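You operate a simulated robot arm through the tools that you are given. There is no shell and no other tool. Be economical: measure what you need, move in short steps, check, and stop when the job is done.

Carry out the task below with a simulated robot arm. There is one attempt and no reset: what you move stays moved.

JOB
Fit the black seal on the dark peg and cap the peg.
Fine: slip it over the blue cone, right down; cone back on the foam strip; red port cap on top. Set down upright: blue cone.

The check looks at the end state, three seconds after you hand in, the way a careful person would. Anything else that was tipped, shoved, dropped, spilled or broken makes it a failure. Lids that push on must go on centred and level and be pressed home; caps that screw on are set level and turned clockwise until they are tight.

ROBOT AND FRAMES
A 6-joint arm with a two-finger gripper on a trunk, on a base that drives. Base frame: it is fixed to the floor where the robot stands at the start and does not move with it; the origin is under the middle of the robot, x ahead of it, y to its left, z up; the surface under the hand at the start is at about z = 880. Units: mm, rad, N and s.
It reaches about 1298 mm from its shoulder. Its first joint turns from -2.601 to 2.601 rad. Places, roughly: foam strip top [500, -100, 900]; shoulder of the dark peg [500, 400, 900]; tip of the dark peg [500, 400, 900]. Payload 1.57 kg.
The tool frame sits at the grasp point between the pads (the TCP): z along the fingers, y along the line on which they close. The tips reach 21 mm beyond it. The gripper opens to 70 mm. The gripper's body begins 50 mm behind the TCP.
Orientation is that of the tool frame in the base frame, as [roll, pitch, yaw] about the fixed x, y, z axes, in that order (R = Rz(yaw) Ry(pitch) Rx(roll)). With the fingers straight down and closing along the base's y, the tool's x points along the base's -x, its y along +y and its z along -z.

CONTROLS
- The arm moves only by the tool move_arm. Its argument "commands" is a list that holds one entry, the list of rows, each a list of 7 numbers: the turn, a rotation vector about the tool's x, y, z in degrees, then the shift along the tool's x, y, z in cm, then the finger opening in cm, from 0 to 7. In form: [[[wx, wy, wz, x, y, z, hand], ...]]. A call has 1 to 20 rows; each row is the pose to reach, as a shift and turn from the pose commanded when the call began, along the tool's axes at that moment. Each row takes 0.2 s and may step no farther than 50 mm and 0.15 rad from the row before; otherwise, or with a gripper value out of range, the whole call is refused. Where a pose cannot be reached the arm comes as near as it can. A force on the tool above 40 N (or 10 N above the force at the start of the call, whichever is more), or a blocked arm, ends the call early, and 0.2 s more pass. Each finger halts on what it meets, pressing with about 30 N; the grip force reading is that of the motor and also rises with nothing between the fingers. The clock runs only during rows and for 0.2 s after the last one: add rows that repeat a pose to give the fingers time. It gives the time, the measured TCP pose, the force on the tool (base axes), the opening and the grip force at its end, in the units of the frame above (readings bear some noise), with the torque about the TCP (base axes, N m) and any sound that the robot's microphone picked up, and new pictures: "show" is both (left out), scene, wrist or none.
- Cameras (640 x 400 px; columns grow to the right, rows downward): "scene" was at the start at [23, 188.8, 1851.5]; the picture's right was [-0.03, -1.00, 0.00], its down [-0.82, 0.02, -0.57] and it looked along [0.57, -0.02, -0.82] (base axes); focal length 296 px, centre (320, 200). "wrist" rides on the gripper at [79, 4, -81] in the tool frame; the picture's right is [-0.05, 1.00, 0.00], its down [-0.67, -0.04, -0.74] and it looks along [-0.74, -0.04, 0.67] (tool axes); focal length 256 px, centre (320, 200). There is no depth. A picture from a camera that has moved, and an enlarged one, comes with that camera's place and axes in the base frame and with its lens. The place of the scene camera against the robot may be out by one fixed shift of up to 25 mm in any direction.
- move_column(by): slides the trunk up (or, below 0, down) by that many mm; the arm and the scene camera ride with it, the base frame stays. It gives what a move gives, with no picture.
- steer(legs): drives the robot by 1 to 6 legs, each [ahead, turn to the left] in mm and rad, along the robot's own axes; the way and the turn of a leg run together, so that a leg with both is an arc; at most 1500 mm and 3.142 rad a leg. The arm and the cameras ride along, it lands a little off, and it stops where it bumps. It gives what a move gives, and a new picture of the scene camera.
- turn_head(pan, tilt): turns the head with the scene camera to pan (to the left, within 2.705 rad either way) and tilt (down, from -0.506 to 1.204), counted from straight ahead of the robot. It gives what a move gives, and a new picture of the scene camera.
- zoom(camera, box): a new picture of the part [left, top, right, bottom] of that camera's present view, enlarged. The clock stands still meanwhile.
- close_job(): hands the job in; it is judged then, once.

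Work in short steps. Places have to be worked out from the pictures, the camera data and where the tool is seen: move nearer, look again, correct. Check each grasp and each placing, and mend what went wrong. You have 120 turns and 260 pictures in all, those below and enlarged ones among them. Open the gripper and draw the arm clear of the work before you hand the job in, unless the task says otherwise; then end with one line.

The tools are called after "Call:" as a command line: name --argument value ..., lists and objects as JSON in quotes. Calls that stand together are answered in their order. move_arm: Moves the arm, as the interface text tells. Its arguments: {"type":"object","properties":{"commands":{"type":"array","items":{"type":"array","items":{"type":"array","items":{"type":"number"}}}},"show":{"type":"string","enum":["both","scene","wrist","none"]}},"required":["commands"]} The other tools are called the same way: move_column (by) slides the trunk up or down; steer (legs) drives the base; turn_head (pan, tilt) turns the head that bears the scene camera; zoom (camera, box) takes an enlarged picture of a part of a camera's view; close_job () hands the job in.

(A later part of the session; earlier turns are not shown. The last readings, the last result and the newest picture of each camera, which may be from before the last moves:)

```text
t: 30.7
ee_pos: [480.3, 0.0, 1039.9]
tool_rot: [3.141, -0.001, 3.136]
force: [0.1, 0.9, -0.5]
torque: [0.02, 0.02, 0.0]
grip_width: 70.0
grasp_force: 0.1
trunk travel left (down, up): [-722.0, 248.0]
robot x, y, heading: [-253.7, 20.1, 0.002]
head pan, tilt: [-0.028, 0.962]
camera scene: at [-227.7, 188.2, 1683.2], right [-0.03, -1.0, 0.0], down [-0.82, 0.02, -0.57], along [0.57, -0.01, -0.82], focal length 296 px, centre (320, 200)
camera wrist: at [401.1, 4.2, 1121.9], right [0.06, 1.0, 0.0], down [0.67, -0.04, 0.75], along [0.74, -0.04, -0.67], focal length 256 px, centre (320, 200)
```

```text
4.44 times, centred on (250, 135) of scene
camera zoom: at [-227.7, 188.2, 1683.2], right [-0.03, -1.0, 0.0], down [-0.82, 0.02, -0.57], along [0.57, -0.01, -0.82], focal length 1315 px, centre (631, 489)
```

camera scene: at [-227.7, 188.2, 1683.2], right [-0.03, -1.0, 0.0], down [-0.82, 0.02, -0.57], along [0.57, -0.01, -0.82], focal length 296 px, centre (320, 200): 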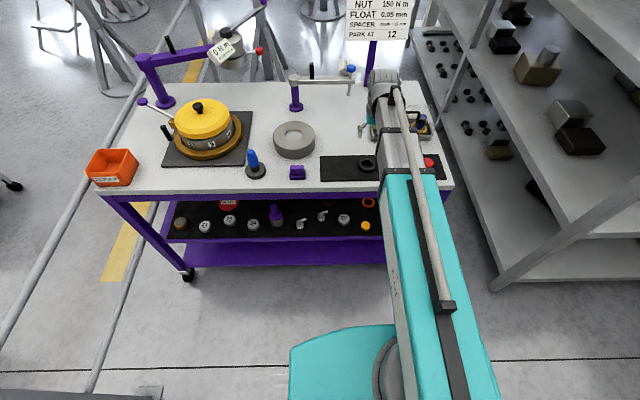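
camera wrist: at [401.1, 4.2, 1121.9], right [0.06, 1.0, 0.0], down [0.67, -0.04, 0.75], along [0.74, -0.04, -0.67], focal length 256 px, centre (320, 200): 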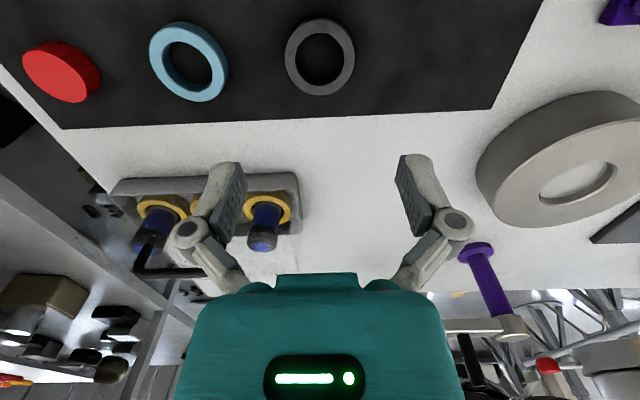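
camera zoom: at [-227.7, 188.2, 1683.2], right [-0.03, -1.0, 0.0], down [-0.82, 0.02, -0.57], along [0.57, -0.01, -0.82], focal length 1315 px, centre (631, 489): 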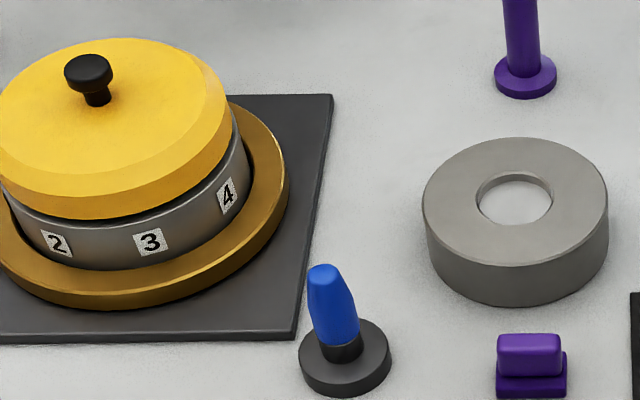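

The cone stands upright in the scene view. The seal is at about (479.5, 0.5), right under the hand. I'll go down most of the way and check the clearance.

Call:
move_column --by -118

Call:
zoom --camera "wrist" --box '[160, 60, 480, 260]'

```text
t: 32.2
ee_pos: [479.3, 0.4, 922.8]
tool_rot: [3.138, 0.0, 3.136]
force: [0.1, 0.4, -0.3]
torque: [0.01, 0.0, -0.03]
grip_width: 69.9
grasp_force: 0.1
trunk travel left (down, up): [-604.0, 366.0]
robot x, y, heading: [-248.9, 19.5, 0.0]
head pan, tilt: [-0.028, 0.962]
```

```text
2.00 times, centred on (320, 160) of wrist
camera zoom: at [401.0, 4.8, 1003.9], right [0.06, 1.0, 0.0], down [0.67, -0.04, 0.75], along [0.74, -0.04, -0.67], focal length 512 px, centre (320, 280)
```

zoom: 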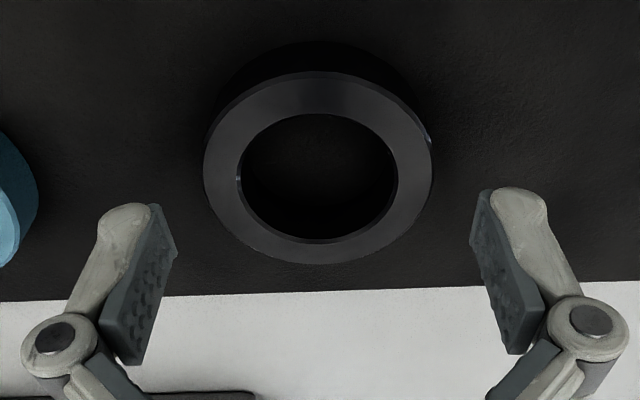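

The seal spans z≈886 to 902 and is centred at x≈478.5. The palm would meet the cone top if I held the seal low in the fingers, so I'll grip only its upper 8 mm or so, with the TCP at about 915.

Call:
move_column --by -8

Call:
move_arm --commands '[[[0, 0, 0, 0.1, 0.0, 0, 7], [0, 0, 0, 0.1, 0.0, 0, 6], [0, 0, 0, 0.1, 0, 0, 5.4], [0, 0, 0, 0.1, 0, 0, 5.0], [0, 0, 0, 0.1, 0, 0, 5.0]]]' --show "none"

Call:
zoom --camera "wrist" --box '[160, 60, 480, 260]'

```text
t: 32.7
ee_pos: [480.1, 0.4, 915.1]
tool_rot: [3.14, 0.001, 3.137]
force: [-0.6, -0.3, 0.1]
torque: [-0.03, 0.01, -0.02]
grip_width: 70.2
grasp_force: 0.1
trunk travel left (down, up): [-596.0, 374.0]
robot x, y, heading: [-249.0, 17.0, 0.003]
head pan, tilt: [-0.028, 0.962]
```

```text
t: 33.9
ee_pos: [477.2, -0.0, 920.3]
tool_rot: [3.141, 0.01, 3.137]
force: [4.7, -0.4, 62.0]
torque: [-0.05, -0.17, 0.0]
grip_width: 45.6
grasp_force: 30.0
trunk travel left (down, up): [-596.0, 374.0]
robot x, y, heading: [-250.8, 16.6, 0.002]
head pan, tilt: [-0.028, 0.962]
stopped in row 5: the force on the tool passed its limit at 46 N (the readings are from after the stop); the commanded pose is now the measured one
```

```text
2.00 times, centred on (320, 160) of wrist
camera zoom: at [397.6, 4.7, 999.6], right [0.06, 1.0, 0.0], down [0.66, -0.04, 0.75], along [0.75, -0.04, -0.66], focal length 512 px, centre (320, 280)
```

zoom: 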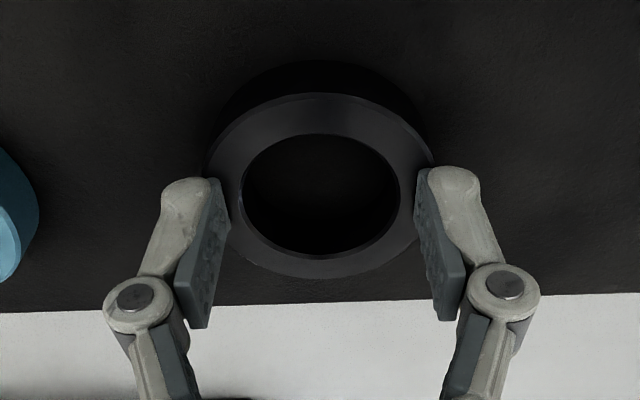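

The fingers slid up over the seal's edge and pressed on its top, because the grip was too high. I'll open, lift slightly and check that the seal hasn't moved.

Call:
move_column --by 8

Call:
move_arm --commands '[[[0, 0, 0, 0, 0, 0, 5], [0, 0, 0, 0, 0, 0, 6], [0, 0, 0, 0, 0, 0, 7], [0, 0, 0, 0, 0, 0, 7]]]' --show "none"

Call:
zoom --camera "wrist" --box '[160, 60, 480, 260]'

```text
t: 34.5
ee_pos: [480.2, 0.6, 922.5]
tool_rot: [-3.141, 0.003, 3.137]
force: [0.2, -0.1, 0.4]
torque: [-0.02, -0.01, -0.02]
grip_width: 50.3
grasp_force: 0.1
trunk travel left (down, up): [-604.0, 366.0]
robot x, y, heading: [-251.6, 18.0, 0.003]
head pan, tilt: [-0.028, 0.962]
```

```text
t: 35.5
ee_pos: [480.3, 0.5, 921.7]
tool_rot: [3.14, 0.005, 3.137]
force: [0.1, -0.4, 0.7]
torque: [0.02, 0.0, -0.01]
grip_width: 69.9
grasp_force: 0.1
trunk travel left (down, up): [-604.0, 366.0]
robot x, y, heading: [-251.2, 18.1, 0.001]
head pan, tilt: [-0.028, 0.962]
```

```text
2.00 times, centred on (320, 160) of wrist
camera zoom: at [400.7, 4.7, 1003.7], right [0.06, 1.0, 0.0], down [0.66, -0.04, 0.75], along [0.75, -0.04, -0.67], focal length 512 px, centre (320, 280)
```

zoom: 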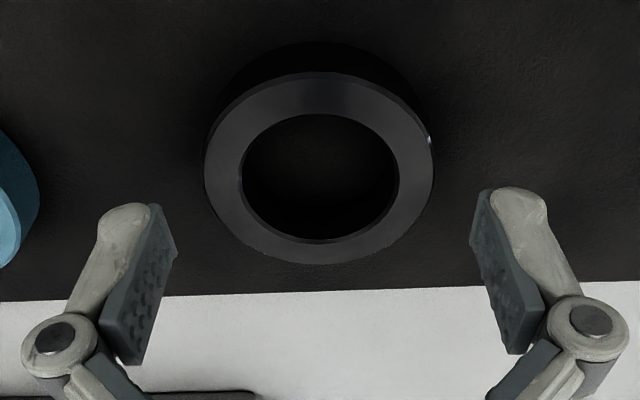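

The seal hasn't moved. I'll correct the slight pitch and the 1.5 mm in x, then go to TCP z≈909 and grip lower.

Call:
move_column --by -13

Call:
move_arm --commands '[[[0, 0.23, 0, 0.15, 0.0, 0, 7], [0, 0.23, 0, 0.15, 0.0, 0, 6], [0, 0.23, 0, 0.15, 0, 0, 5.6], [0, 0.23, 0, 0.15, 0, 0, 5.2], [0, 0.23, 0, 0.15, 0, 0, 5.0]]]' --show "none"

Call:
zoom --camera "wrist" --box '[160, 60, 480, 260]'

```text
t: 36.1
ee_pos: [481.1, -0.3, 910.9]
tool_rot: [-3.141, 0.001, 3.136]
force: [0.5, 0.3, -0.5]
torque: [0.01, 0.02, 0.01]
grip_width: 70.3
grasp_force: 0.1
trunk travel left (down, up): [-591.0, 379.0]
robot x, y, heading: [-248.7, 20.9, 0.0]
head pan, tilt: [-0.028, 0.962]
```

```text
t: 37.3
ee_pos: [478.0, -0.0, 909.0]
tool_rot: [3.141, 0.0, 3.136]
force: [2.9, -1.1, 8.2]
torque: [0.01, 0.0, -0.03]
grip_width: 56.9
grasp_force: 30.0
trunk travel left (down, up): [-591.0, 379.0]
robot x, y, heading: [-251.4, 20.4, 0.003]
head pan, tilt: [-0.028, 0.962]
```

```text
2.00 times, centred on (320, 160) of wrist
camera zoom: at [399.5, 4.6, 991.4], right [0.06, 1.0, 0.0], down [0.67, -0.04, 0.74], along [0.74, -0.04, -0.67], focal length 512 px, centre (320, 280)
```

zoom: 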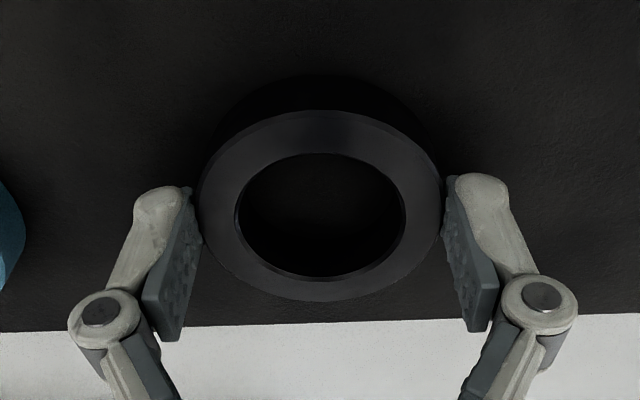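

The seal is held at 56.9 mm. I'll lift it 130 mm and check it hangs level.

Call:
move_column --by 130

Call:
zoom --camera "wrist" --box '[160, 60, 480, 260]'

```text
t: 38.9
ee_pos: [478.4, -0.9, 1039.4]
tool_rot: [-3.141, -0.002, 3.137]
force: [1.2, 0.2, 0.5]
torque: [-0.02, 0.05, -0.02]
grip_width: 56.6
grasp_force: 29.6
trunk travel left (down, up): [-721.0, 249.0]
robot x, y, heading: [-248.2, 16.8, 0.002]
head pan, tilt: [-0.028, 0.962]
```

```text
2.00 times, centred on (320, 160) of wrist
camera zoom: at [399.8, 4.8, 1121.0], right [0.06, 1.0, 0.0], down [0.67, -0.04, 0.74], along [0.74, -0.04, -0.67], focal length 512 px, centre (320, 280)
```

zoom: 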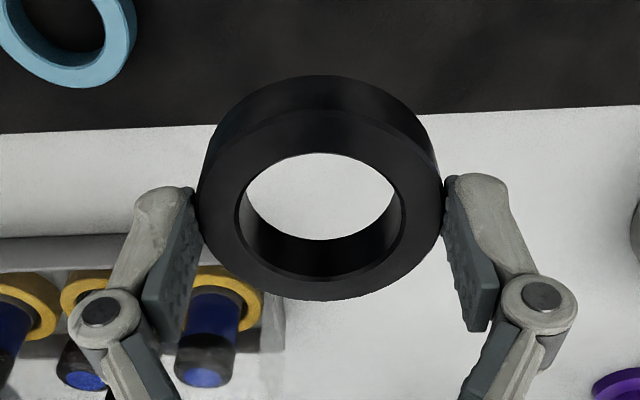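

The seal is level in the grip. I'll carry it over the cone, with the offset taken from the same wrist-camera frame as the cone's release, and look before lowering.

Call:
move_arm --commands '[[[0, 0, 0, 0, 4.5, 0, 5], [0, 0, 0, 0, 9, 0, 5], [0, 0, 0, 0, 13.5, 0, 5], [0, 0, 0, 0, 18, 0, 5], [0, 0, 0, 0.2, 22.5, 0, 5], [0, 0, 0, 0.4, 27, 0, 5], [0, 0, 0, 0.6, 31.5, 0, 5], [0, 0, 0, 0.8, 36, 0, 5], [0, 0, 0, 0.85, 39.84, 0, 5], [0, 0, 0, 0.85, 39.84, 0, 5]]]' --show "none"

Call:
zoom --camera "wrist" --box '[160, 60, 480, 260]'

Call:
zoom --camera "scene" --box '[200, 90, 300, 180]'

```text
t: 41.0
ee_pos: [472.1, 398.8, 1039.4]
tool_rot: [3.14, -0.001, 3.137]
force: [1.0, -0.5, -0.4]
torque: [0.01, 0.0, -0.03]
grip_width: 56.9
grasp_force: 29.7
trunk travel left (down, up): [-721.0, 249.0]
robot x, y, heading: [-250.4, 20.0, 0.007]
head pan, tilt: [-0.028, 0.962]
```

```text
2.00 times, centred on (320, 160) of wrist
camera zoom: at [394.1, 403.1, 1121.0], right [0.06, 1.0, 0.0], down [0.67, -0.04, 0.74], along [0.74, -0.04, -0.67], focal length 512 px, centre (320, 280)
```

zoom: 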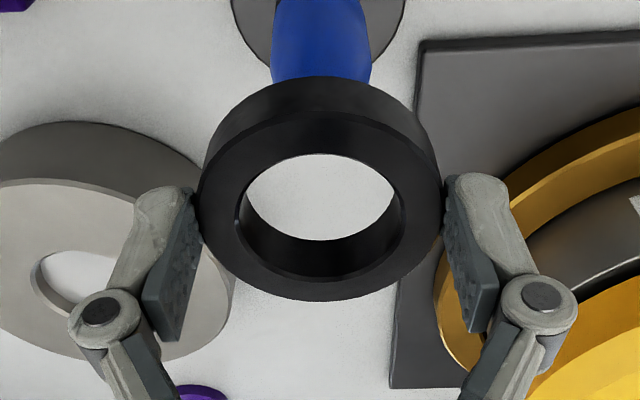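

```text
4.44 times, centred on (250, 135) of scene
camera zoom: at [-227.6, 188.8, 1682.1], right [-0.03, -1.0, 0.0], down [-0.82, 0.02, -0.57], along [0.57, -0.02, -0.82], focal length 1315 px, centre (631, 489)
```

zoom: 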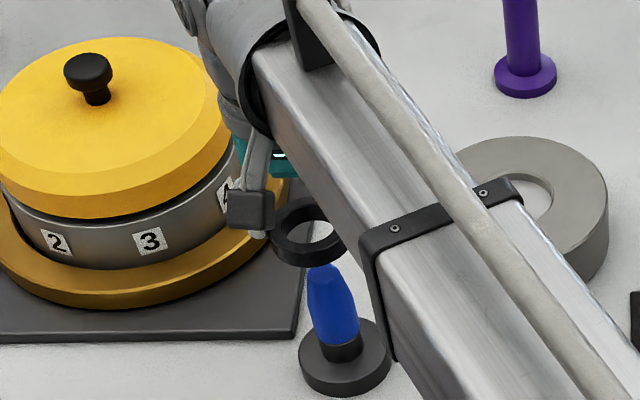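

The seal is close to axial with the cone: about 0.5 mm short in y and 0.8 mm too far in x. I'll correct that and lower it until the cone tip enters the ring.

Call:
move_arm --commands '[[[0, 0, 0, 0.08, 0.05, 0, 5], [0, 0, 0, 0.08, 0.05, 0, 5]]]' --show "none"

Call:
move_column --by -45

Call:
zoom --camera "wrist" --box '[160, 60, 480, 260]'

Call:
zoom --camera "scene" --box '[200, 80, 300, 170]'

```text
t: 41.6
ee_pos: [471.0, 398.4, 1039.2]
tool_rot: [3.141, -0.003, 3.137]
force: [-0.6, 0.1, 0.5]
torque: [0.0, -0.01, 0.0]
grip_width: 56.9
grasp_force: 29.8
trunk travel left (down, up): [-721.0, 249.0]
robot x, y, heading: [-248.8, 16.0, 0.006]
head pan, tilt: [-0.028, 0.962]
```

```text
t: 42.5
ee_pos: [472.3, 398.9, 994.7]
tool_rot: [-3.141, -0.003, 3.136]
force: [-1.1, 0.4, 0.2]
torque: [0.03, 0.01, -0.02]
grip_width: 57.2
grasp_force: 29.9
trunk travel left (down, up): [-676.0, 294.0]
robot x, y, heading: [-250.0, 21.9, 0.005]
head pan, tilt: [-0.028, 0.962]
```

```text
2.00 times, centred on (320, 160) of wrist
camera zoom: at [393.0, 403.2, 1076.1], right [0.06, 1.0, 0.0], down [0.67, -0.04, 0.74], along [0.74, -0.04, -0.67], focal length 512 px, centre (320, 280)
```

zoom: 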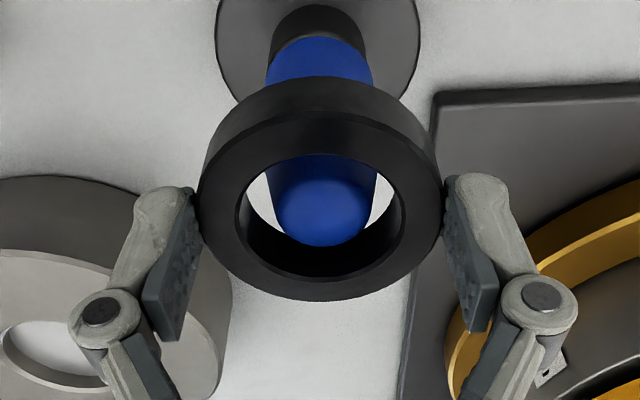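

```text
4.44 times, centred on (250, 125) of scene
camera zoom: at [-227.7, 188.4, 1637.1], right [-0.03, -1.0, 0.0], down [-0.82, 0.02, -0.57], along [0.57, -0.02, -0.82], focal length 1315 px, centre (631, 533)
```

zoom: 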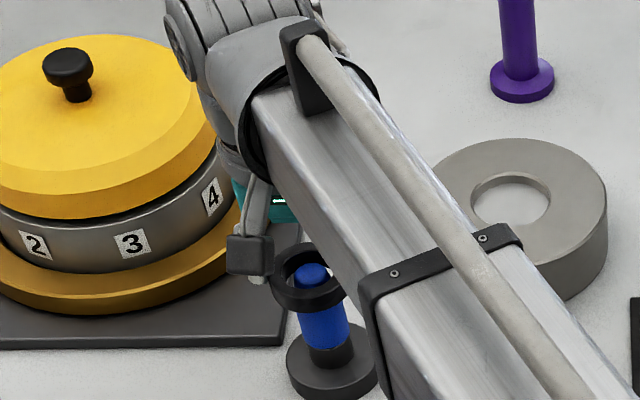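

The cone tip is inside the ring and centred to within about 0.5 mm. I'll lower in smaller steps, watching the force.

Call:
move_column --by -15

Call:
zoom --camera "wrist" --box '[160, 60, 480, 260]'

```text
t: 43.2
ee_pos: [470.9, 399.1, 979.7]
tool_rot: [3.14, -0.002, 3.136]
force: [0.1, 0.0, 0.3]
torque: [0.0, -0.01, 0.01]
grip_width: 56.7
grasp_force: 30.5
trunk travel left (down, up): [-661.0, 309.0]
robot x, y, heading: [-250.1, 16.8, 0.006]
head pan, tilt: [-0.028, 0.962]
```

```text
2.00 times, centred on (320, 160) of wrist
camera zoom: at [393.0, 403.2, 1061.0], right [0.06, 1.0, 0.0], down [0.67, -0.04, 0.74], along [0.74, -0.04, -0.67], focal length 512 px, centre (320, 280)
```

zoom: 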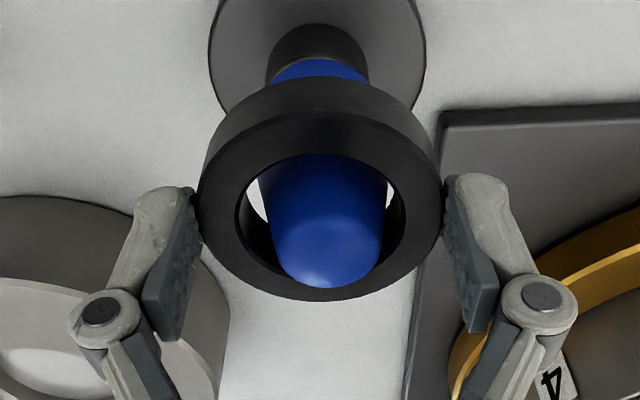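

There's no contact. The cone looks about 1 mm to +y of the ring centre, so I'll nudge that way and continue.

Call:
move_arm --commands '[[[0, 0, 0, 0, 0.09, 0, 5], [0, 0, 0, 0, 0.09, 0, 5]]]' --show "none"

Call:
move_column --by -25

Call:
zoom --camera "wrist" --box '[160, 60, 480, 260]'

```text
t: 43.8
ee_pos: [471.7, 400.0, 979.9]
tool_rot: [3.141, -0.001, 3.134]
force: [0.2, 0.2, -0.1]
torque: [0.01, 0.01, -0.01]
grip_width: 56.7
grasp_force: 29.5
trunk travel left (down, up): [-661.0, 309.0]
robot x, y, heading: [-251.5, 18.0, 0.001]
head pan, tilt: [-0.028, 0.962]
```

```text
t: 44.5
ee_pos: [471.5, 399.2, 954.7]
tool_rot: [3.141, -0.002, 3.137]
force: [0.1, 0.1, 0.1]
torque: [0.0, -0.01, 0.0]
grip_width: 56.9
grasp_force: 30.5
trunk travel left (down, up): [-636.0, 334.0]
robot x, y, heading: [-249.8, 16.5, 0.002]
head pan, tilt: [-0.028, 0.962]
```

```text
2.00 times, centred on (320, 160) of wrist
camera zoom: at [393.0, 404.3, 1036.0], right [0.06, 1.0, 0.0], down [0.67, -0.04, 0.74], along [0.74, -0.04, -0.67], focal length 512 px, centre (320, 280)
```

zoom: 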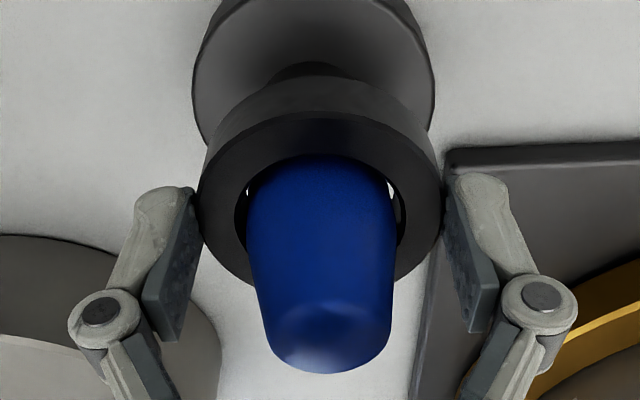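

The ring is around the cone's cylinder with no contact. I'll lower another 18 mm.

Call:
move_column --by -18

Call:
zoom --camera "wrist" --box '[160, 60, 480, 260]'

```text
t: 45.1
ee_pos: [472.0, 398.9, 935.7]
tool_rot: [-3.141, -0.003, 3.136]
force: [-0.7, -0.1, -0.6]
torque: [0.01, -0.04, 0.0]
grip_width: 57.0
grasp_force: 29.9
trunk travel left (down, up): [-618.0, 352.0]
robot x, y, heading: [-253.6, 18.4, 0.003]
head pan, tilt: [-0.028, 0.962]
```

```text
2.00 times, centred on (320, 160) of wrist
camera zoom: at [393.0, 404.3, 1018.0], right [0.06, 1.0, 0.0], down [0.67, -0.04, 0.74], along [0.74, -0.04, -0.67], focal length 512 px, centre (320, 280)
```

zoom: 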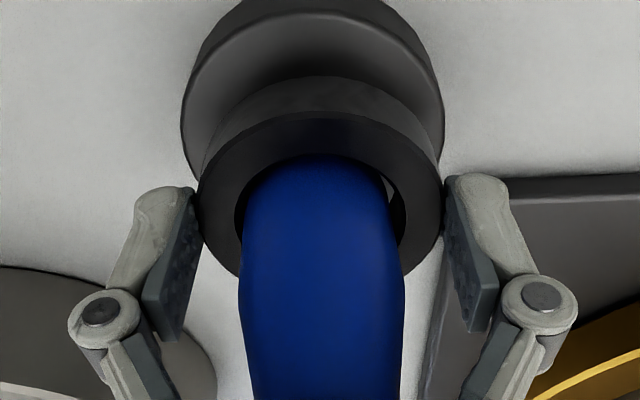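

I'll lower 3.5 mm more, to just before the palm meets the cone, then release so the ring can settle down the peg.

Call:
move_column --by -3.5

Call:
move_arm --commands '[[[0, 0, 0, 0, 0, 0, 5.7], [0, 0, 0, 0, 0, 0, 6.0], [0, 0, 0, 0, 0, 0, 6.5], [0, 0, 0, 0, 0, 0, 7], [0, 0, 0, 0, 0, 0, 7]]]' --show "wrist"

Call:
zoom --camera "wrist" --box '[160, 60, 480, 260]'

Call:
zoom --camera "scene" --box '[210, 80, 290, 160]'

```text
t: 45.6
ee_pos: [471.5, 399.0, 933.7]
tool_rot: [-3.141, -0.001, 3.137]
force: [-0.6, 0.8, -1.4]
torque: [0.01, 0.0, -0.01]
grip_width: 56.9
grasp_force: 29.6
trunk travel left (down, up): [-614.0, 356.0]
robot x, y, heading: [-250.4, 17.8, 0.002]
head pan, tilt: [-0.028, 0.962]
```

```text
t: 46.9
ee_pos: [472.3, 399.8, 932.8]
tool_rot: [-3.14, -0.002, 3.137]
force: [-0.1, -0.2, 0.4]
torque: [0.0, -0.03, 0.02]
grip_width: 70.1
grasp_force: 0.1
trunk travel left (down, up): [-614.0, 356.0]
robot x, y, heading: [-252.7, 20.0, 0.004]
head pan, tilt: [-0.028, 0.962]
camera wrist: at [393.0, 404.3, 1014.5], right [0.06, 1.0, 0.0], down [0.67, -0.04, 0.74], along [0.74, -0.04, -0.67], focal length 256 px, centre (320, 200)
```

wrist: 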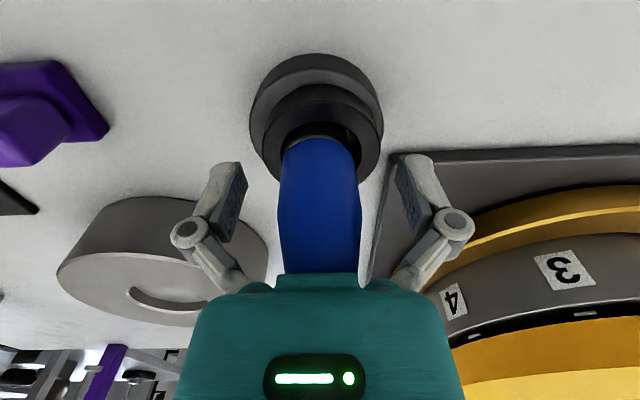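

```text
2.00 times, centred on (320, 160) of wrist
camera zoom: at [393.0, 404.3, 1014.5], right [0.06, 1.0, 0.0], down [0.67, -0.04, 0.74], along [0.74, -0.04, -0.67], focal length 512 px, centre (320, 280)
```

zoom: 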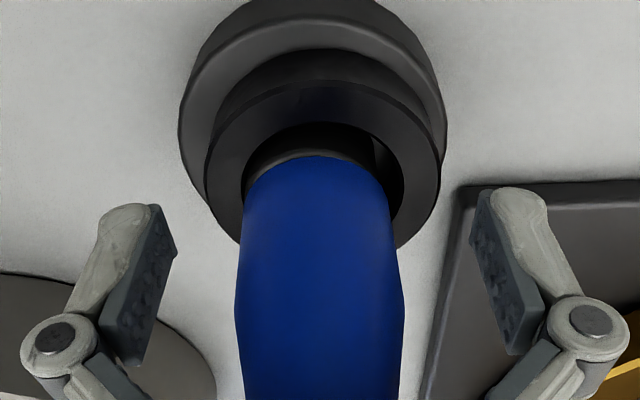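

```text
5.00 times, centred on (250, 120) of scene
camera zoom: at [-227.6, 188.5, 1575.6], right [-0.03, -1.0, 0.0], down [-0.82, 0.02, -0.57], along [0.57, -0.02, -0.82], focal length 1479 px, centre (670, 600)
```

zoom: 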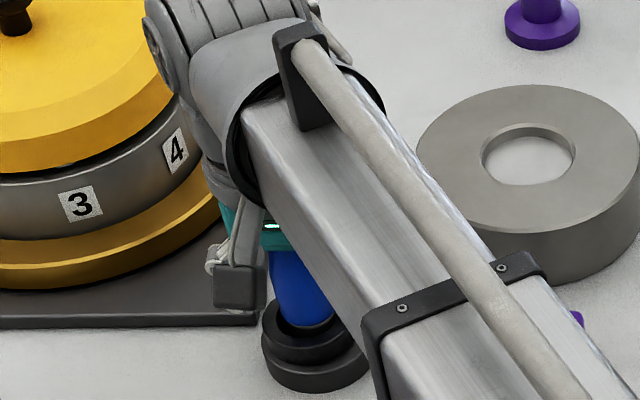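

The ring dropped onto the shoulder. Next I'll raise the hand 8 mm so the tips clear the seal top, then grip the cone.

Call:
move_column --by 8

Call:
move_arm --commands '[[[0, 0, 0, 0, 0, 0, 5.5], [0, 0, 0, 0, 0, 0, 4.5], [0, 0, 0, 0, 0, 0, 3.6], [0, 0, 0, 0, 0, 0, 2.8], [0, 0, 0, 0, 0, 0, 2.6], [0, 0, 0, 0, 0, 0, 2.6]]]' --show "none"

Call:
zoom --camera "wrist" --box '[160, 60, 480, 260]'

```text
t: 47.4
ee_pos: [470.7, 400.6, 941.6]
tool_rot: [-3.141, -0.002, 3.137]
force: [0.0, 0.9, 0.3]
torque: [0.02, 0.02, -0.03]
grip_width: 70.2
grasp_force: 0.0
trunk travel left (down, up): [-622.0, 348.0]
robot x, y, heading: [-246.3, 20.6, 0.003]
head pan, tilt: [-0.028, 0.962]
```

```text
t: 48.8
ee_pos: [471.6, 399.3, 941.2]
tool_rot: [-3.141, 0.001, 3.136]
force: [0.0, 0.2, 3.4]
torque: [0.01, -0.03, 0.01]
grip_width: 33.6
grasp_force: 29.6
trunk travel left (down, up): [-622.0, 348.0]
robot x, y, heading: [-247.5, 20.5, -0.0]
head pan, tilt: [-0.028, 0.962]
```

```text
2.00 times, centred on (320, 160) of wrist
camera zoom: at [393.0, 404.3, 1022.6], right [0.06, 1.0, 0.0], down [0.67, -0.04, 0.74], along [0.74, -0.04, -0.67], focal length 512 px, centre (320, 280)
```

zoom: 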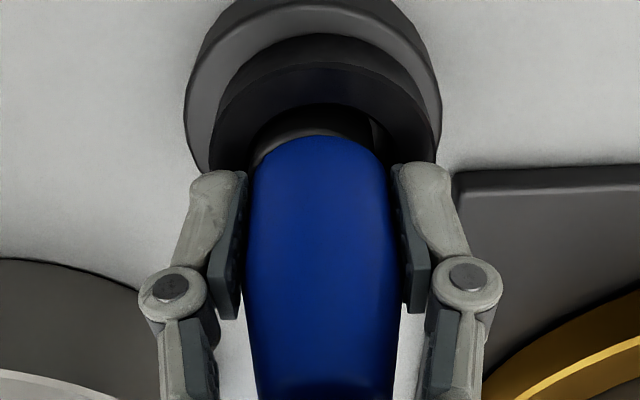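

Cone gripped. I'll lift it 90 mm and look at the peg and seal.

Call:
move_column --by 90

Call:
zoom --camera "wrist" --box '[200, 0, 440, 150]'

Call:
zoom --camera "scene" --box '[200, 90, 300, 180]'

```text
t: 50.1
ee_pos: [472.4, 399.4, 1031.5]
tool_rot: [3.14, -0.003, 3.136]
force: [-0.2, 1.1, -0.1]
torque: [0.04, 0.03, 0.0]
grip_width: 33.5
grasp_force: 30.1
trunk travel left (down, up): [-712.0, 258.0]
robot x, y, heading: [-250.5, 16.5, 0.004]
head pan, tilt: [-0.028, 0.962]
```

```text
2.67 times, centred on (320, 75) of wrist
camera zoom: at [393.2, 404.4, 1112.4], right [0.06, 1.0, 0.0], down [0.67, -0.04, 0.74], along [0.74, -0.04, -0.67], focal length 683 px, centre (320, 533)
```

zoom: 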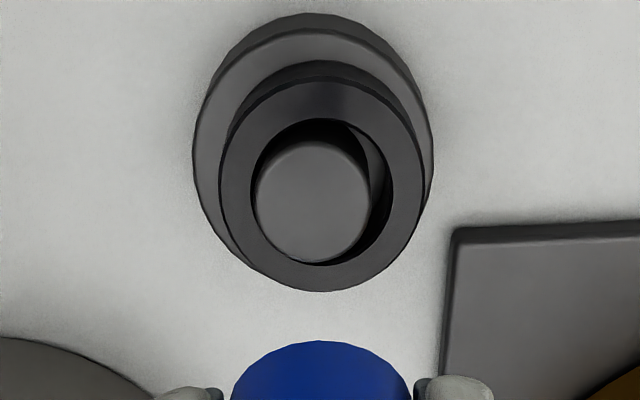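

```text
4.44 times, centred on (250, 135) of scene
camera zoom: at [-227.5, 188.6, 1673.6], right [-0.03, -1.0, 0.0], down [-0.82, 0.02, -0.57], along [0.57, -0.02, -0.82], focal length 1315 px, centre (631, 489)
```

zoom: 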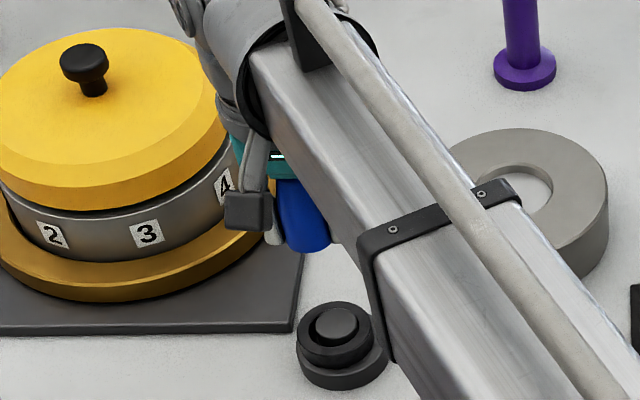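

The seal sits level on the shoulder, about 2.5 mm off to +y. I'll deal with that later. The cone goes back to its old place on the foam first.

Call:
move_arm --commands '[[[0, 0, 0, -0.1, -4.5, 0, 2.6], [0, 0, 0, -0.2, -9, 0, 2.6], [0, 0, 0, -0.4, -13.5, 0, 2.6], [0, 0, 0, -0.6, -18, 0, 2.6], [0, 0, 0, -0.8, -22.5, 0, 2.6], [0, 0, 0, -0.8, -26, 0, 2.6], [0, 0, 0, -0.8, -29.17, 0, 2.6], [0, 0, 0, -0.8, -29.17, 0, 2.6]]]' --show "none"

Call:
move_column --by -110

Call:
zoom --camera "wrist" --box '[160, 60, 480, 260]'

Call:
zoom --camera "scene" --box '[280, 70, 400, 150]'

```text
t: 51.9
ee_pos: [477.9, 107.7, 1031.7]
tool_rot: [3.141, -0.002, 3.136]
force: [-0.3, -0.4, -0.7]
torque: [0.01, -0.01, 0.02]
grip_width: 33.3
grasp_force: 29.7
trunk travel left (down, up): [-712.0, 258.0]
robot x, y, heading: [-250.6, 19.3, 0.003]
head pan, tilt: [-0.028, 0.962]
```

```text
t: 53.3
ee_pos: [477.1, 108.6, 921.0]
tool_rot: [-3.141, -0.002, 3.136]
force: [-0.1, -0.1, -0.5]
torque: [0.0, 0.02, -0.01]
grip_width: 33.5
grasp_force: 29.5
trunk travel left (down, up): [-602.0, 368.0]
robot x, y, heading: [-249.4, 14.9, 0.001]
head pan, tilt: [-0.028, 0.962]
```

```text
2.00 times, centred on (320, 160) of wrist
camera zoom: at [398.8, 112.7, 1002.6], right [0.06, 1.0, 0.0], down [0.67, -0.04, 0.74], along [0.74, -0.04, -0.67], focal length 512 px, centre (320, 280)
```

zoom: 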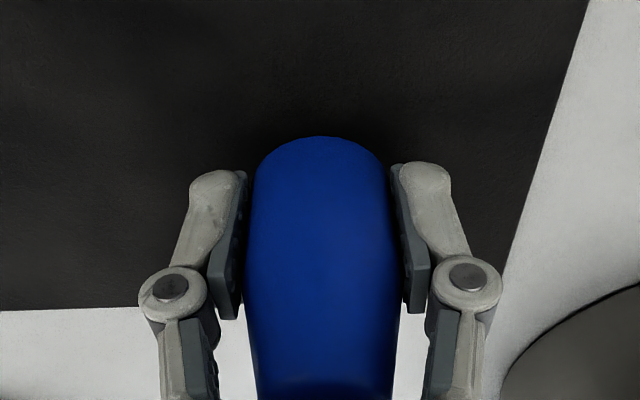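

```text
5.00 times, centred on (340, 110) of scene
camera zoom: at [-227.7, 188.4, 1563.7], right [-0.03, -1.0, 0.0], down [-0.82, 0.02, -0.57], along [0.57, -0.02, -0.82], focal length 1479 px, centre (220, 650)
```

zoom: 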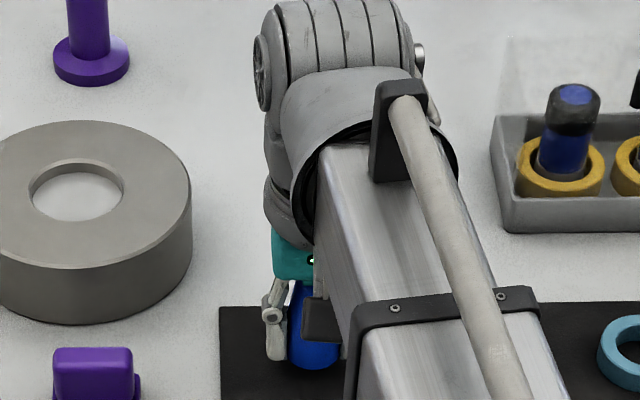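

The cone base is about 20 mm below the TCP, at z≈901. I'll lower 12 mm and then step in 1 mm moves until I feel contact.

Call:
move_column --by -12

Call:
move_column --by -1

Call:
move_column --by -1

```text
t: 53.9
ee_pos: [477.6, 108.5, 908.7]
tool_rot: [-3.141, 0.0, 3.137]
force: [-0.2, -0.4, -0.4]
torque: [0.02, 0.04, -0.01]
grip_width: 33.6
grasp_force: 30.1
trunk travel left (down, up): [-590.0, 380.0]
robot x, y, heading: [-250.0, 20.0, -0.0]
head pan, tilt: [-0.028, 0.962]
```

```text
t: 54.4
ee_pos: [477.3, 108.5, 907.8]
tool_rot: [3.141, 0.0, 3.135]
force: [0.3, 0.0, 2.3]
torque: [0.03, -0.07, -0.03]
grip_width: 33.3
grasp_force: 29.7
trunk travel left (down, up): [-589.0, 381.0]
robot x, y, heading: [-251.3, 17.8, 0.003]
head pan, tilt: [-0.028, 0.962]
```

```text
t: 54.9
ee_pos: [478.4, 107.1, 906.8]
tool_rot: [3.141, 0.0, 3.137]
force: [2.6, 0.5, 14.6]
torque: [0.04, -0.34, -0.01]
grip_width: 33.6
grasp_force: 30.3
trunk travel left (down, up): [-588.0, 382.0]
robot x, y, heading: [-254.1, 18.2, -0.004]
head pan, tilt: [-0.028, 0.962]
```

The cone is on the foam (14.6 N). I'll release it, rise clear and check.

Call:
move_arm --commands '[[[0, 0, 0, 0, 0, 0, 3.6], [0, 0, 0, 0, 0, 0, 4.5], [0, 0, 0, 0, 0, 0, 6], [0, 0, 0, 0, 0, 0, 7], [0, 0, 0, 0, 0, 0, 7]]]' --show "none"

Call:
move_column --by 110

Call:
zoom --camera "wrist" --box '[0, 0, 640, 400]'

```text
t: 56.1
ee_pos: [478.0, 108.5, 907.7]
tool_rot: [3.14, -0.002, 3.136]
force: [-0.1, -0.2, -0.2]
torque: [-0.02, 0.02, 0.0]
grip_width: 69.8
grasp_force: 0.1
trunk travel left (down, up): [-588.0, 382.0]
robot x, y, heading: [-251.9, 16.9, 0.003]
head pan, tilt: [-0.028, 0.962]
```

```text
t: 57.5
ee_pos: [478.7, 107.8, 1018.4]
tool_rot: [3.141, 0.0, 3.135]
force: [-0.7, -0.2, 0.1]
torque: [0.02, 0.04, -0.02]
grip_width: 69.8
grasp_force: 0.1
trunk travel left (down, up): [-698.0, 272.0]
robot x, y, heading: [-255.3, 21.6, 0.001]
head pan, tilt: [-0.028, 0.962]
```

```text
1.00 times, centred on (320, 200) of wrist (not enlarged: the box is as wide or as high as the picture)
camera zoom: at [398.9, 112.7, 1098.5], right [0.06, 1.0, 0.0], down [0.67, -0.04, 0.74], along [0.74, -0.04, -0.67], focal length 256 px, centre (320, 200)
```

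zoom: 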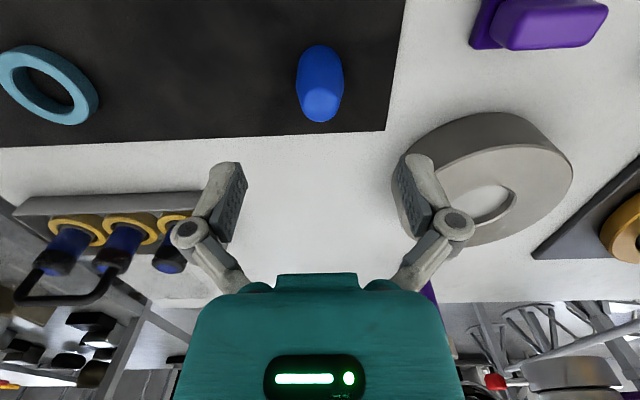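

The cone stands upright on the foam. I'll return to the peg to centre the seal with the fingers and press it down.

Call:
move_arm --commands '[[[0, 0, 0, 0.1, 4.5, 0, 7], [0, 0, 0, 0.2, 9, 0, 7], [0, 0, 0, 0.3, 13.5, 0, 7], [0, 0, 0, 0.4, 18, 0, 7], [0, 0, 0, 0.5, 22.5, 0, 7], [0, 0, 0, 0.6, 26, 0, 7], [0, 0, 0, 0.72, 29.02, 0, 7], [0, 0, 0, 0.72, 29.02, 0, 7]]]' --show "none"

Call:
move_column --by -80

Call:
zoom --camera "wrist" --box '[160, 60, 480, 260]'

```text
t: 59.3
ee_pos: [470.8, 398.2, 1017.6]
tool_rot: [-3.141, 0.0, 3.137]
force: [0.6, 0.8, 0.3]
torque: [-0.01, 0.0, -0.04]
grip_width: 70.1
grasp_force: 0.0
trunk travel left (down, up): [-698.0, 272.0]
robot x, y, heading: [-252.1, 19.9, -0.002]
head pan, tilt: [-0.028, 0.962]
```

```text
t: 60.5
ee_pos: [472.1, 397.0, 938.1]
tool_rot: [3.14, -0.003, 3.135]
force: [0.6, 0.0, -0.2]
torque: [0.02, 0.03, 0.0]
grip_width: 69.8
grasp_force: 0.0
trunk travel left (down, up): [-618.0, 352.0]
robot x, y, heading: [-249.7, 19.4, 0.005]
head pan, tilt: [-0.028, 0.962]
```

```text
2.00 times, centred on (320, 160) of wrist
camera zoom: at [392.6, 402.0, 1018.6], right [0.06, 1.0, 0.0], down [0.67, -0.04, 0.74], along [0.74, -0.04, -0.67], focal length 512 px, centre (320, 280)
```

zoom: 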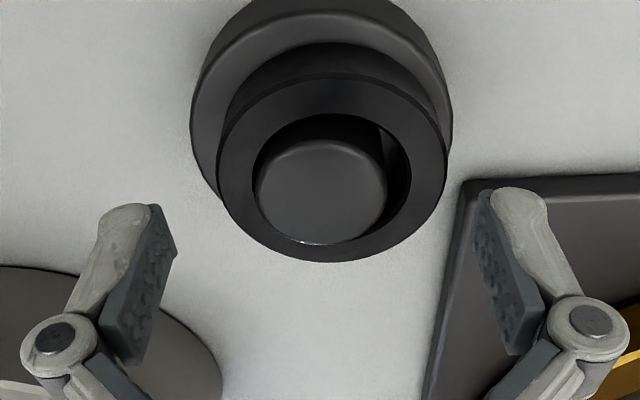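

The hand is centred on the peg in y. I'll go down around the seal with the tips just above the shoulder and close to centre it.

Call:
move_column --by -15

Call:
move_arm --commands '[[[0, 0, 0, 0, 0, 0, 6.4], [0, 0, 0, 0, 0, 0, 6.0], [0, 0, 0, 0, 0, 0, 5.75], [0, 0, 0, 0, 0, 0, 5.6], [0, 0, 0, 0, 0, 0, 5.6]]]' --show "none"

Call:
zoom --camera "wrist" --box '[160, 60, 480, 260]'

```text
t: 61.1
ee_pos: [471.4, 397.1, 921.1]
tool_rot: [3.141, 0.0, 3.136]
force: [0.1, 0.4, 0.3]
torque: [0.03, 0.0, 0.0]
grip_width: 70.0
grasp_force: 0.0
trunk travel left (down, up): [-603.0, 367.0]
robot x, y, heading: [-251.1, 19.5, 0.002]
head pan, tilt: [-0.028, 0.962]
```

```text
t: 62.3
ee_pos: [472.3, 398.1, 922.3]
tool_rot: [-3.141, 0.0, 3.139]
force: [1.6, 0.3, 2.9]
torque: [-0.02, -0.03, 0.0]
grip_width: 57.0
grasp_force: 24.2
trunk travel left (down, up): [-603.0, 367.0]
robot x, y, heading: [-251.3, 18.5, 0.001]
head pan, tilt: [-0.028, 0.962]
```

```text
2.00 times, centred on (320, 160) of wrist
camera zoom: at [392.5, 402.1, 1003.7], right [0.06, 1.0, 0.0], down [0.67, -0.04, 0.74], along [0.74, -0.04, -0.67], focal length 512 px, centre (320, 280)
```

zoom: 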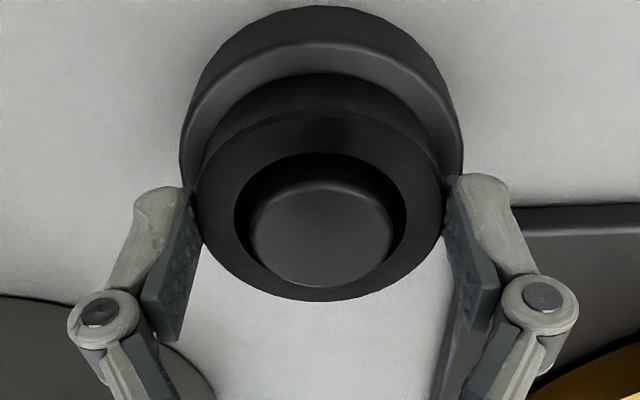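

The seal is centred, and its position in the grip puts its bottom at z≈899, the shoulder. I'll press it down 1.5 mm to confirm by force.

Call:
move_column --by -1.5

Call:
move_arm --commands '[[[0, 0, 0, 0, 0, 0, 5.8], [0, 0, 0, 0, 0, 0, 6.2], [0, 0, 0, 0, 0, 0, 7], [0, 0, 0, 0, 0, 0, 7]]]' --show "none"

Call:
move_column --by 20

Call:
zoom --camera "wrist" --box '[160, 60, 480, 260]'

```text
t: 62.8
ee_pos: [470.9, 398.0, 920.8]
tool_rot: [-3.141, -0.003, 3.137]
force: [0.0, -0.4, 3.4]
torque: [-0.05, 0.03, 0.03]
grip_width: 57.9
grasp_force: 5.0
trunk travel left (down, up): [-602.0, 368.0]
robot x, y, heading: [-249.3, 19.5, 0.0]
head pan, tilt: [-0.028, 0.962]
```

```text
t: 63.8
ee_pos: [471.0, 396.3, 920.2]
tool_rot: [3.141, -0.002, 3.137]
force: [-0.2, 0.0, 1.1]
torque: [0.02, -0.01, -0.04]
grip_width: 70.1
grasp_force: 0.0
trunk travel left (down, up): [-602.0, 368.0]
robot x, y, heading: [-251.0, 21.0, -0.0]
head pan, tilt: [-0.028, 0.962]
```

```text
t: 64.5
ee_pos: [471.4, 397.8, 940.8]
tool_rot: [3.141, -0.001, 3.137]
force: [-0.4, 0.1, -0.4]
torque: [0.02, 0.03, -0.01]
grip_width: 70.0
grasp_force: 0.1
trunk travel left (down, up): [-622.0, 348.0]
robot x, y, heading: [-249.2, 17.5, 0.003]
head pan, tilt: [-0.028, 0.962]
```

```text
2.00 times, centred on (320, 160) of wrist
camera zoom: at [392.7, 402.2, 1022.0], right [0.06, 1.0, 0.0], down [0.67, -0.04, 0.74], along [0.74, -0.04, -0.67], focal length 512 px, centre (320, 280)
```

zoom: 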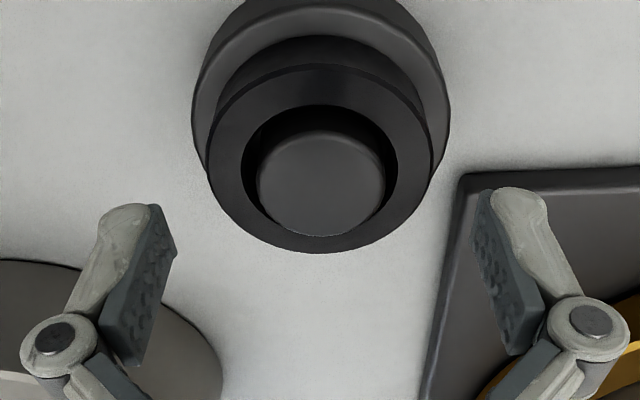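

The seal is seated and centred. Now I'll fetch the red cap, near y≈-215.

Call:
move_column --by 100

Call:
move_arm --commands '[[[0, 0, 0, 0, -4.6, 0, 7], [0, 0, 0, 0, -9.2, 0, 7], [0, 0, 0, 0, -13.8, 0, 7], [0, 0, 0, 0, -18.4, 0, 7], [0, 0, 0, 0, -23, 0, 7], [0, 0, 0, 0, -27.6, 0, 7], [0, 0, 0, -0.2, -32.2, 0, 7], [0, 0, 0, -0.4, -36.8, 0, 7], [0, 0, 0, -0.6, -41.4, 0, 7], [0, 0, 0, -0.8, -46, 0, 7], [0, 0, 0, -0.9, -50.6, 0, 7], [0, 0, 0, -0.95, -55.2, 0, 7], [0, 0, 0, -0.95, -59.8, 0, 7], [0, 0, 0, -0.95, -61, 0, 7], [0, 0, 0, -0.95, -61, 0, 7]]]' --show "both"

Call:
zoom --camera "wrist" --box '[220, 20, 420, 145]'

```text
t: 65.8
ee_pos: [471.9, 396.9, 1040.4]
tool_rot: [3.141, -0.001, 3.135]
force: [0.3, -0.1, 0.0]
torque: [-0.02, 0.03, 0.0]
grip_width: 69.9
grasp_force: 0.1
trunk travel left (down, up): [-722.0, 248.0]
robot x, y, heading: [-251.5, 18.4, 0.001]
head pan, tilt: [-0.028, 0.962]
```

```text
t: 69.0
ee_pos: [478.0, -212.4, 1039.8]
tool_rot: [3.141, -0.001, 3.135]
force: [-0.7, 0.7, -0.5]
torque: [-0.01, -0.01, 0.04]
grip_width: 70.1
grasp_force: 0.1
trunk travel left (down, up): [-722.0, 248.0]
robot x, y, heading: [-247.8, 20.3, -0.0]
head pan, tilt: [-0.028, 0.962]
camera scene: at [-227.7, 188.5, 1683.1], right [-0.03, -1.0, 0.0], down [-0.82, 0.02, -0.57], along [0.57, -0.02, -0.82], focal length 296 px, centre (320, 200)
camera wrist: at [398.5, -207.5, 1122.1], right [0.06, 1.0, 0.0], down [0.67, -0.04, 0.74], along [0.74, -0.04, -0.67], focal length 256 px, centre (320, 200)
```

scene: 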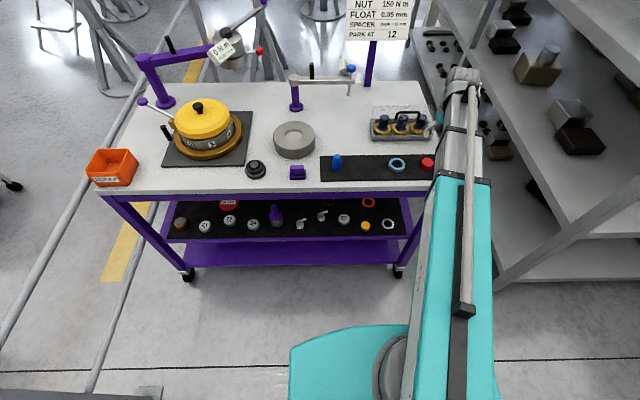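
wrist: 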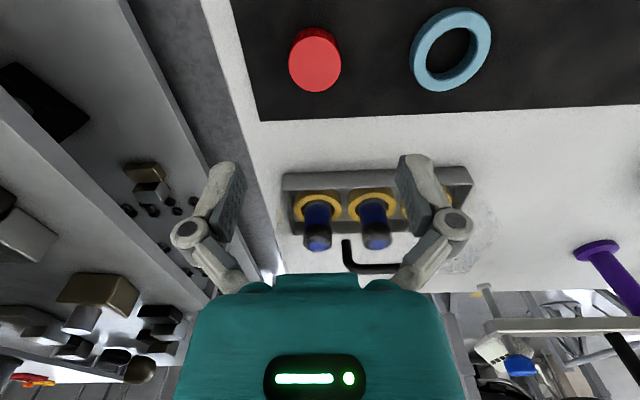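

```text
3.20 times, centred on (320, 82) of wrist
camera zoom: at [398.5, -207.5, 1122.1], right [0.06, 1.0, 0.0], down [0.67, -0.04, 0.74], along [0.74, -0.04, -0.67], focal length 819 px, centre (320, 576)
```

zoom: 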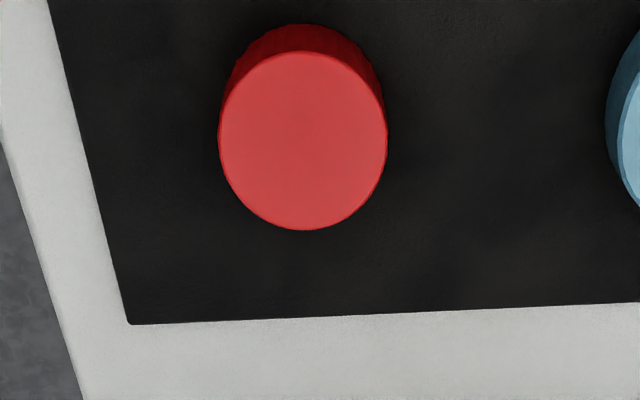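

The red cap is at about (477.5, -215.5), z 886 to 907.5, and 42 mm across. I'll align and go down to grip it with the tips 7 mm above its base.

Call:
move_arm --commands '[[[0, 0, 0, 0.14, -0.37, 0, 7], [0, 0, 0, 0.14, -0.37, 0, 7]]]' --show "none"

Call:
move_column --by -106

Call:
zoom --camera "wrist" --box '[160, 60, 480, 260]'

```text
t: 69.6
ee_pos: [475.7, -216.5, 1041.4]
tool_rot: [-3.141, -0.001, 3.137]
force: [0.6, -0.2, 0.5]
torque: [-0.02, -0.01, 0.0]
grip_width: 70.2
grasp_force: 0.1
trunk travel left (down, up): [-722.0, 248.0]
robot x, y, heading: [-248.3, 22.3, 0.002]
head pan, tilt: [-0.028, 0.962]
```

```text
t: 71.0
ee_pos: [475.7, -215.7, 934.8]
tool_rot: [3.141, -0.001, 3.136]
force: [0.3, 0.0, -0.1]
torque: [-0.01, 0.0, 0.01]
grip_width: 70.0
grasp_force: 0.0
trunk travel left (down, up): [-616.0, 354.0]
robot x, y, heading: [-251.6, 15.1, 0.002]
head pan, tilt: [-0.028, 0.962]
```

```text
2.00 times, centred on (320, 160) of wrist
camera zoom: at [397.1, -211.5, 1016.1], right [0.06, 1.0, 0.0], down [0.67, -0.04, 0.74], along [0.74, -0.04, -0.67], focal length 512 px, centre (320, 280)
```

zoom: 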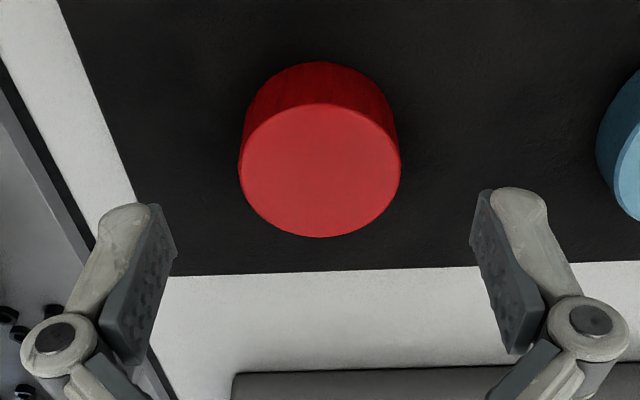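

The cap is exactly centred between the fingers. I'll lower 21 mm and grip it.

Call:
move_column --by -21

Call:
move_arm --commands '[[[0, 0, 0, 0, 0, 0, 5.5], [0, 0, 0, 0, 0, 0, 4.5], [0, 0, 0, 0, 0, 0, 3.8], [0, 0, 0, 0, 0, 0, 3.5], [0, 0, 0, 0, 0, 0, 3.5]]]' --show "none"

Call:
move_column --by 125

Call:
zoom --camera "wrist" --box '[160, 60, 480, 260]'

```text
t: 71.7
ee_pos: [476.9, -215.7, 913.0]
tool_rot: [-3.14, 0.0, 3.137]
force: [0.8, 0.3, 0.8]
torque: [0.05, -0.02, -0.01]
grip_width: 70.1
grasp_force: 0.1
trunk travel left (down, up): [-595.0, 375.0]
robot x, y, heading: [-251.8, 15.9, 0.006]
head pan, tilt: [-0.028, 0.962]
```

```text
t: 72.9
ee_pos: [477.1, -216.1, 914.0]
tool_rot: [3.141, -0.002, 3.137]
force: [2.6, -1.3, 7.4]
torque: [-0.05, -0.04, 0.03]
grip_width: 43.2
grasp_force: 30.4
trunk travel left (down, up): [-595.0, 375.0]
robot x, y, heading: [-253.7, 20.3, 0.003]
head pan, tilt: [-0.028, 0.962]
```

```text
t: 74.4
ee_pos: [475.9, -215.7, 1037.9]
tool_rot: [-3.14, -0.002, 3.137]
force: [-0.7, -0.8, 0.3]
torque: [0.03, -0.01, -0.03]
grip_width: 43.3
grasp_force: 30.3
trunk travel left (down, up): [-720.0, 250.0]
robot x, y, heading: [-248.5, 18.6, 0.004]
head pan, tilt: [-0.028, 0.962]
```

```text
2.00 times, centred on (320, 160) of wrist
camera zoom: at [397.2, -211.5, 1120.0], right [0.06, 1.0, 0.0], down [0.67, -0.04, 0.74], along [0.74, -0.04, -0.67], focal length 512 px, centre (320, 280)
```

zoom: 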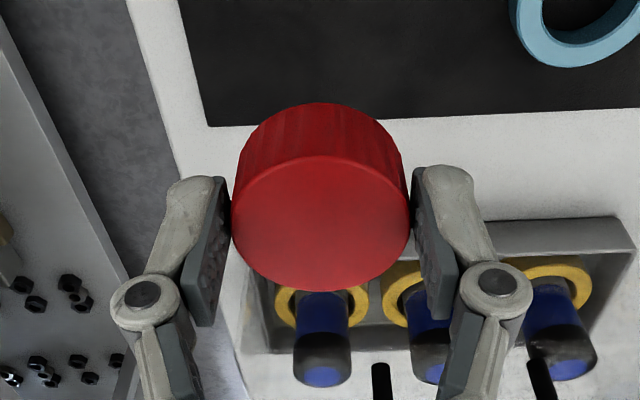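

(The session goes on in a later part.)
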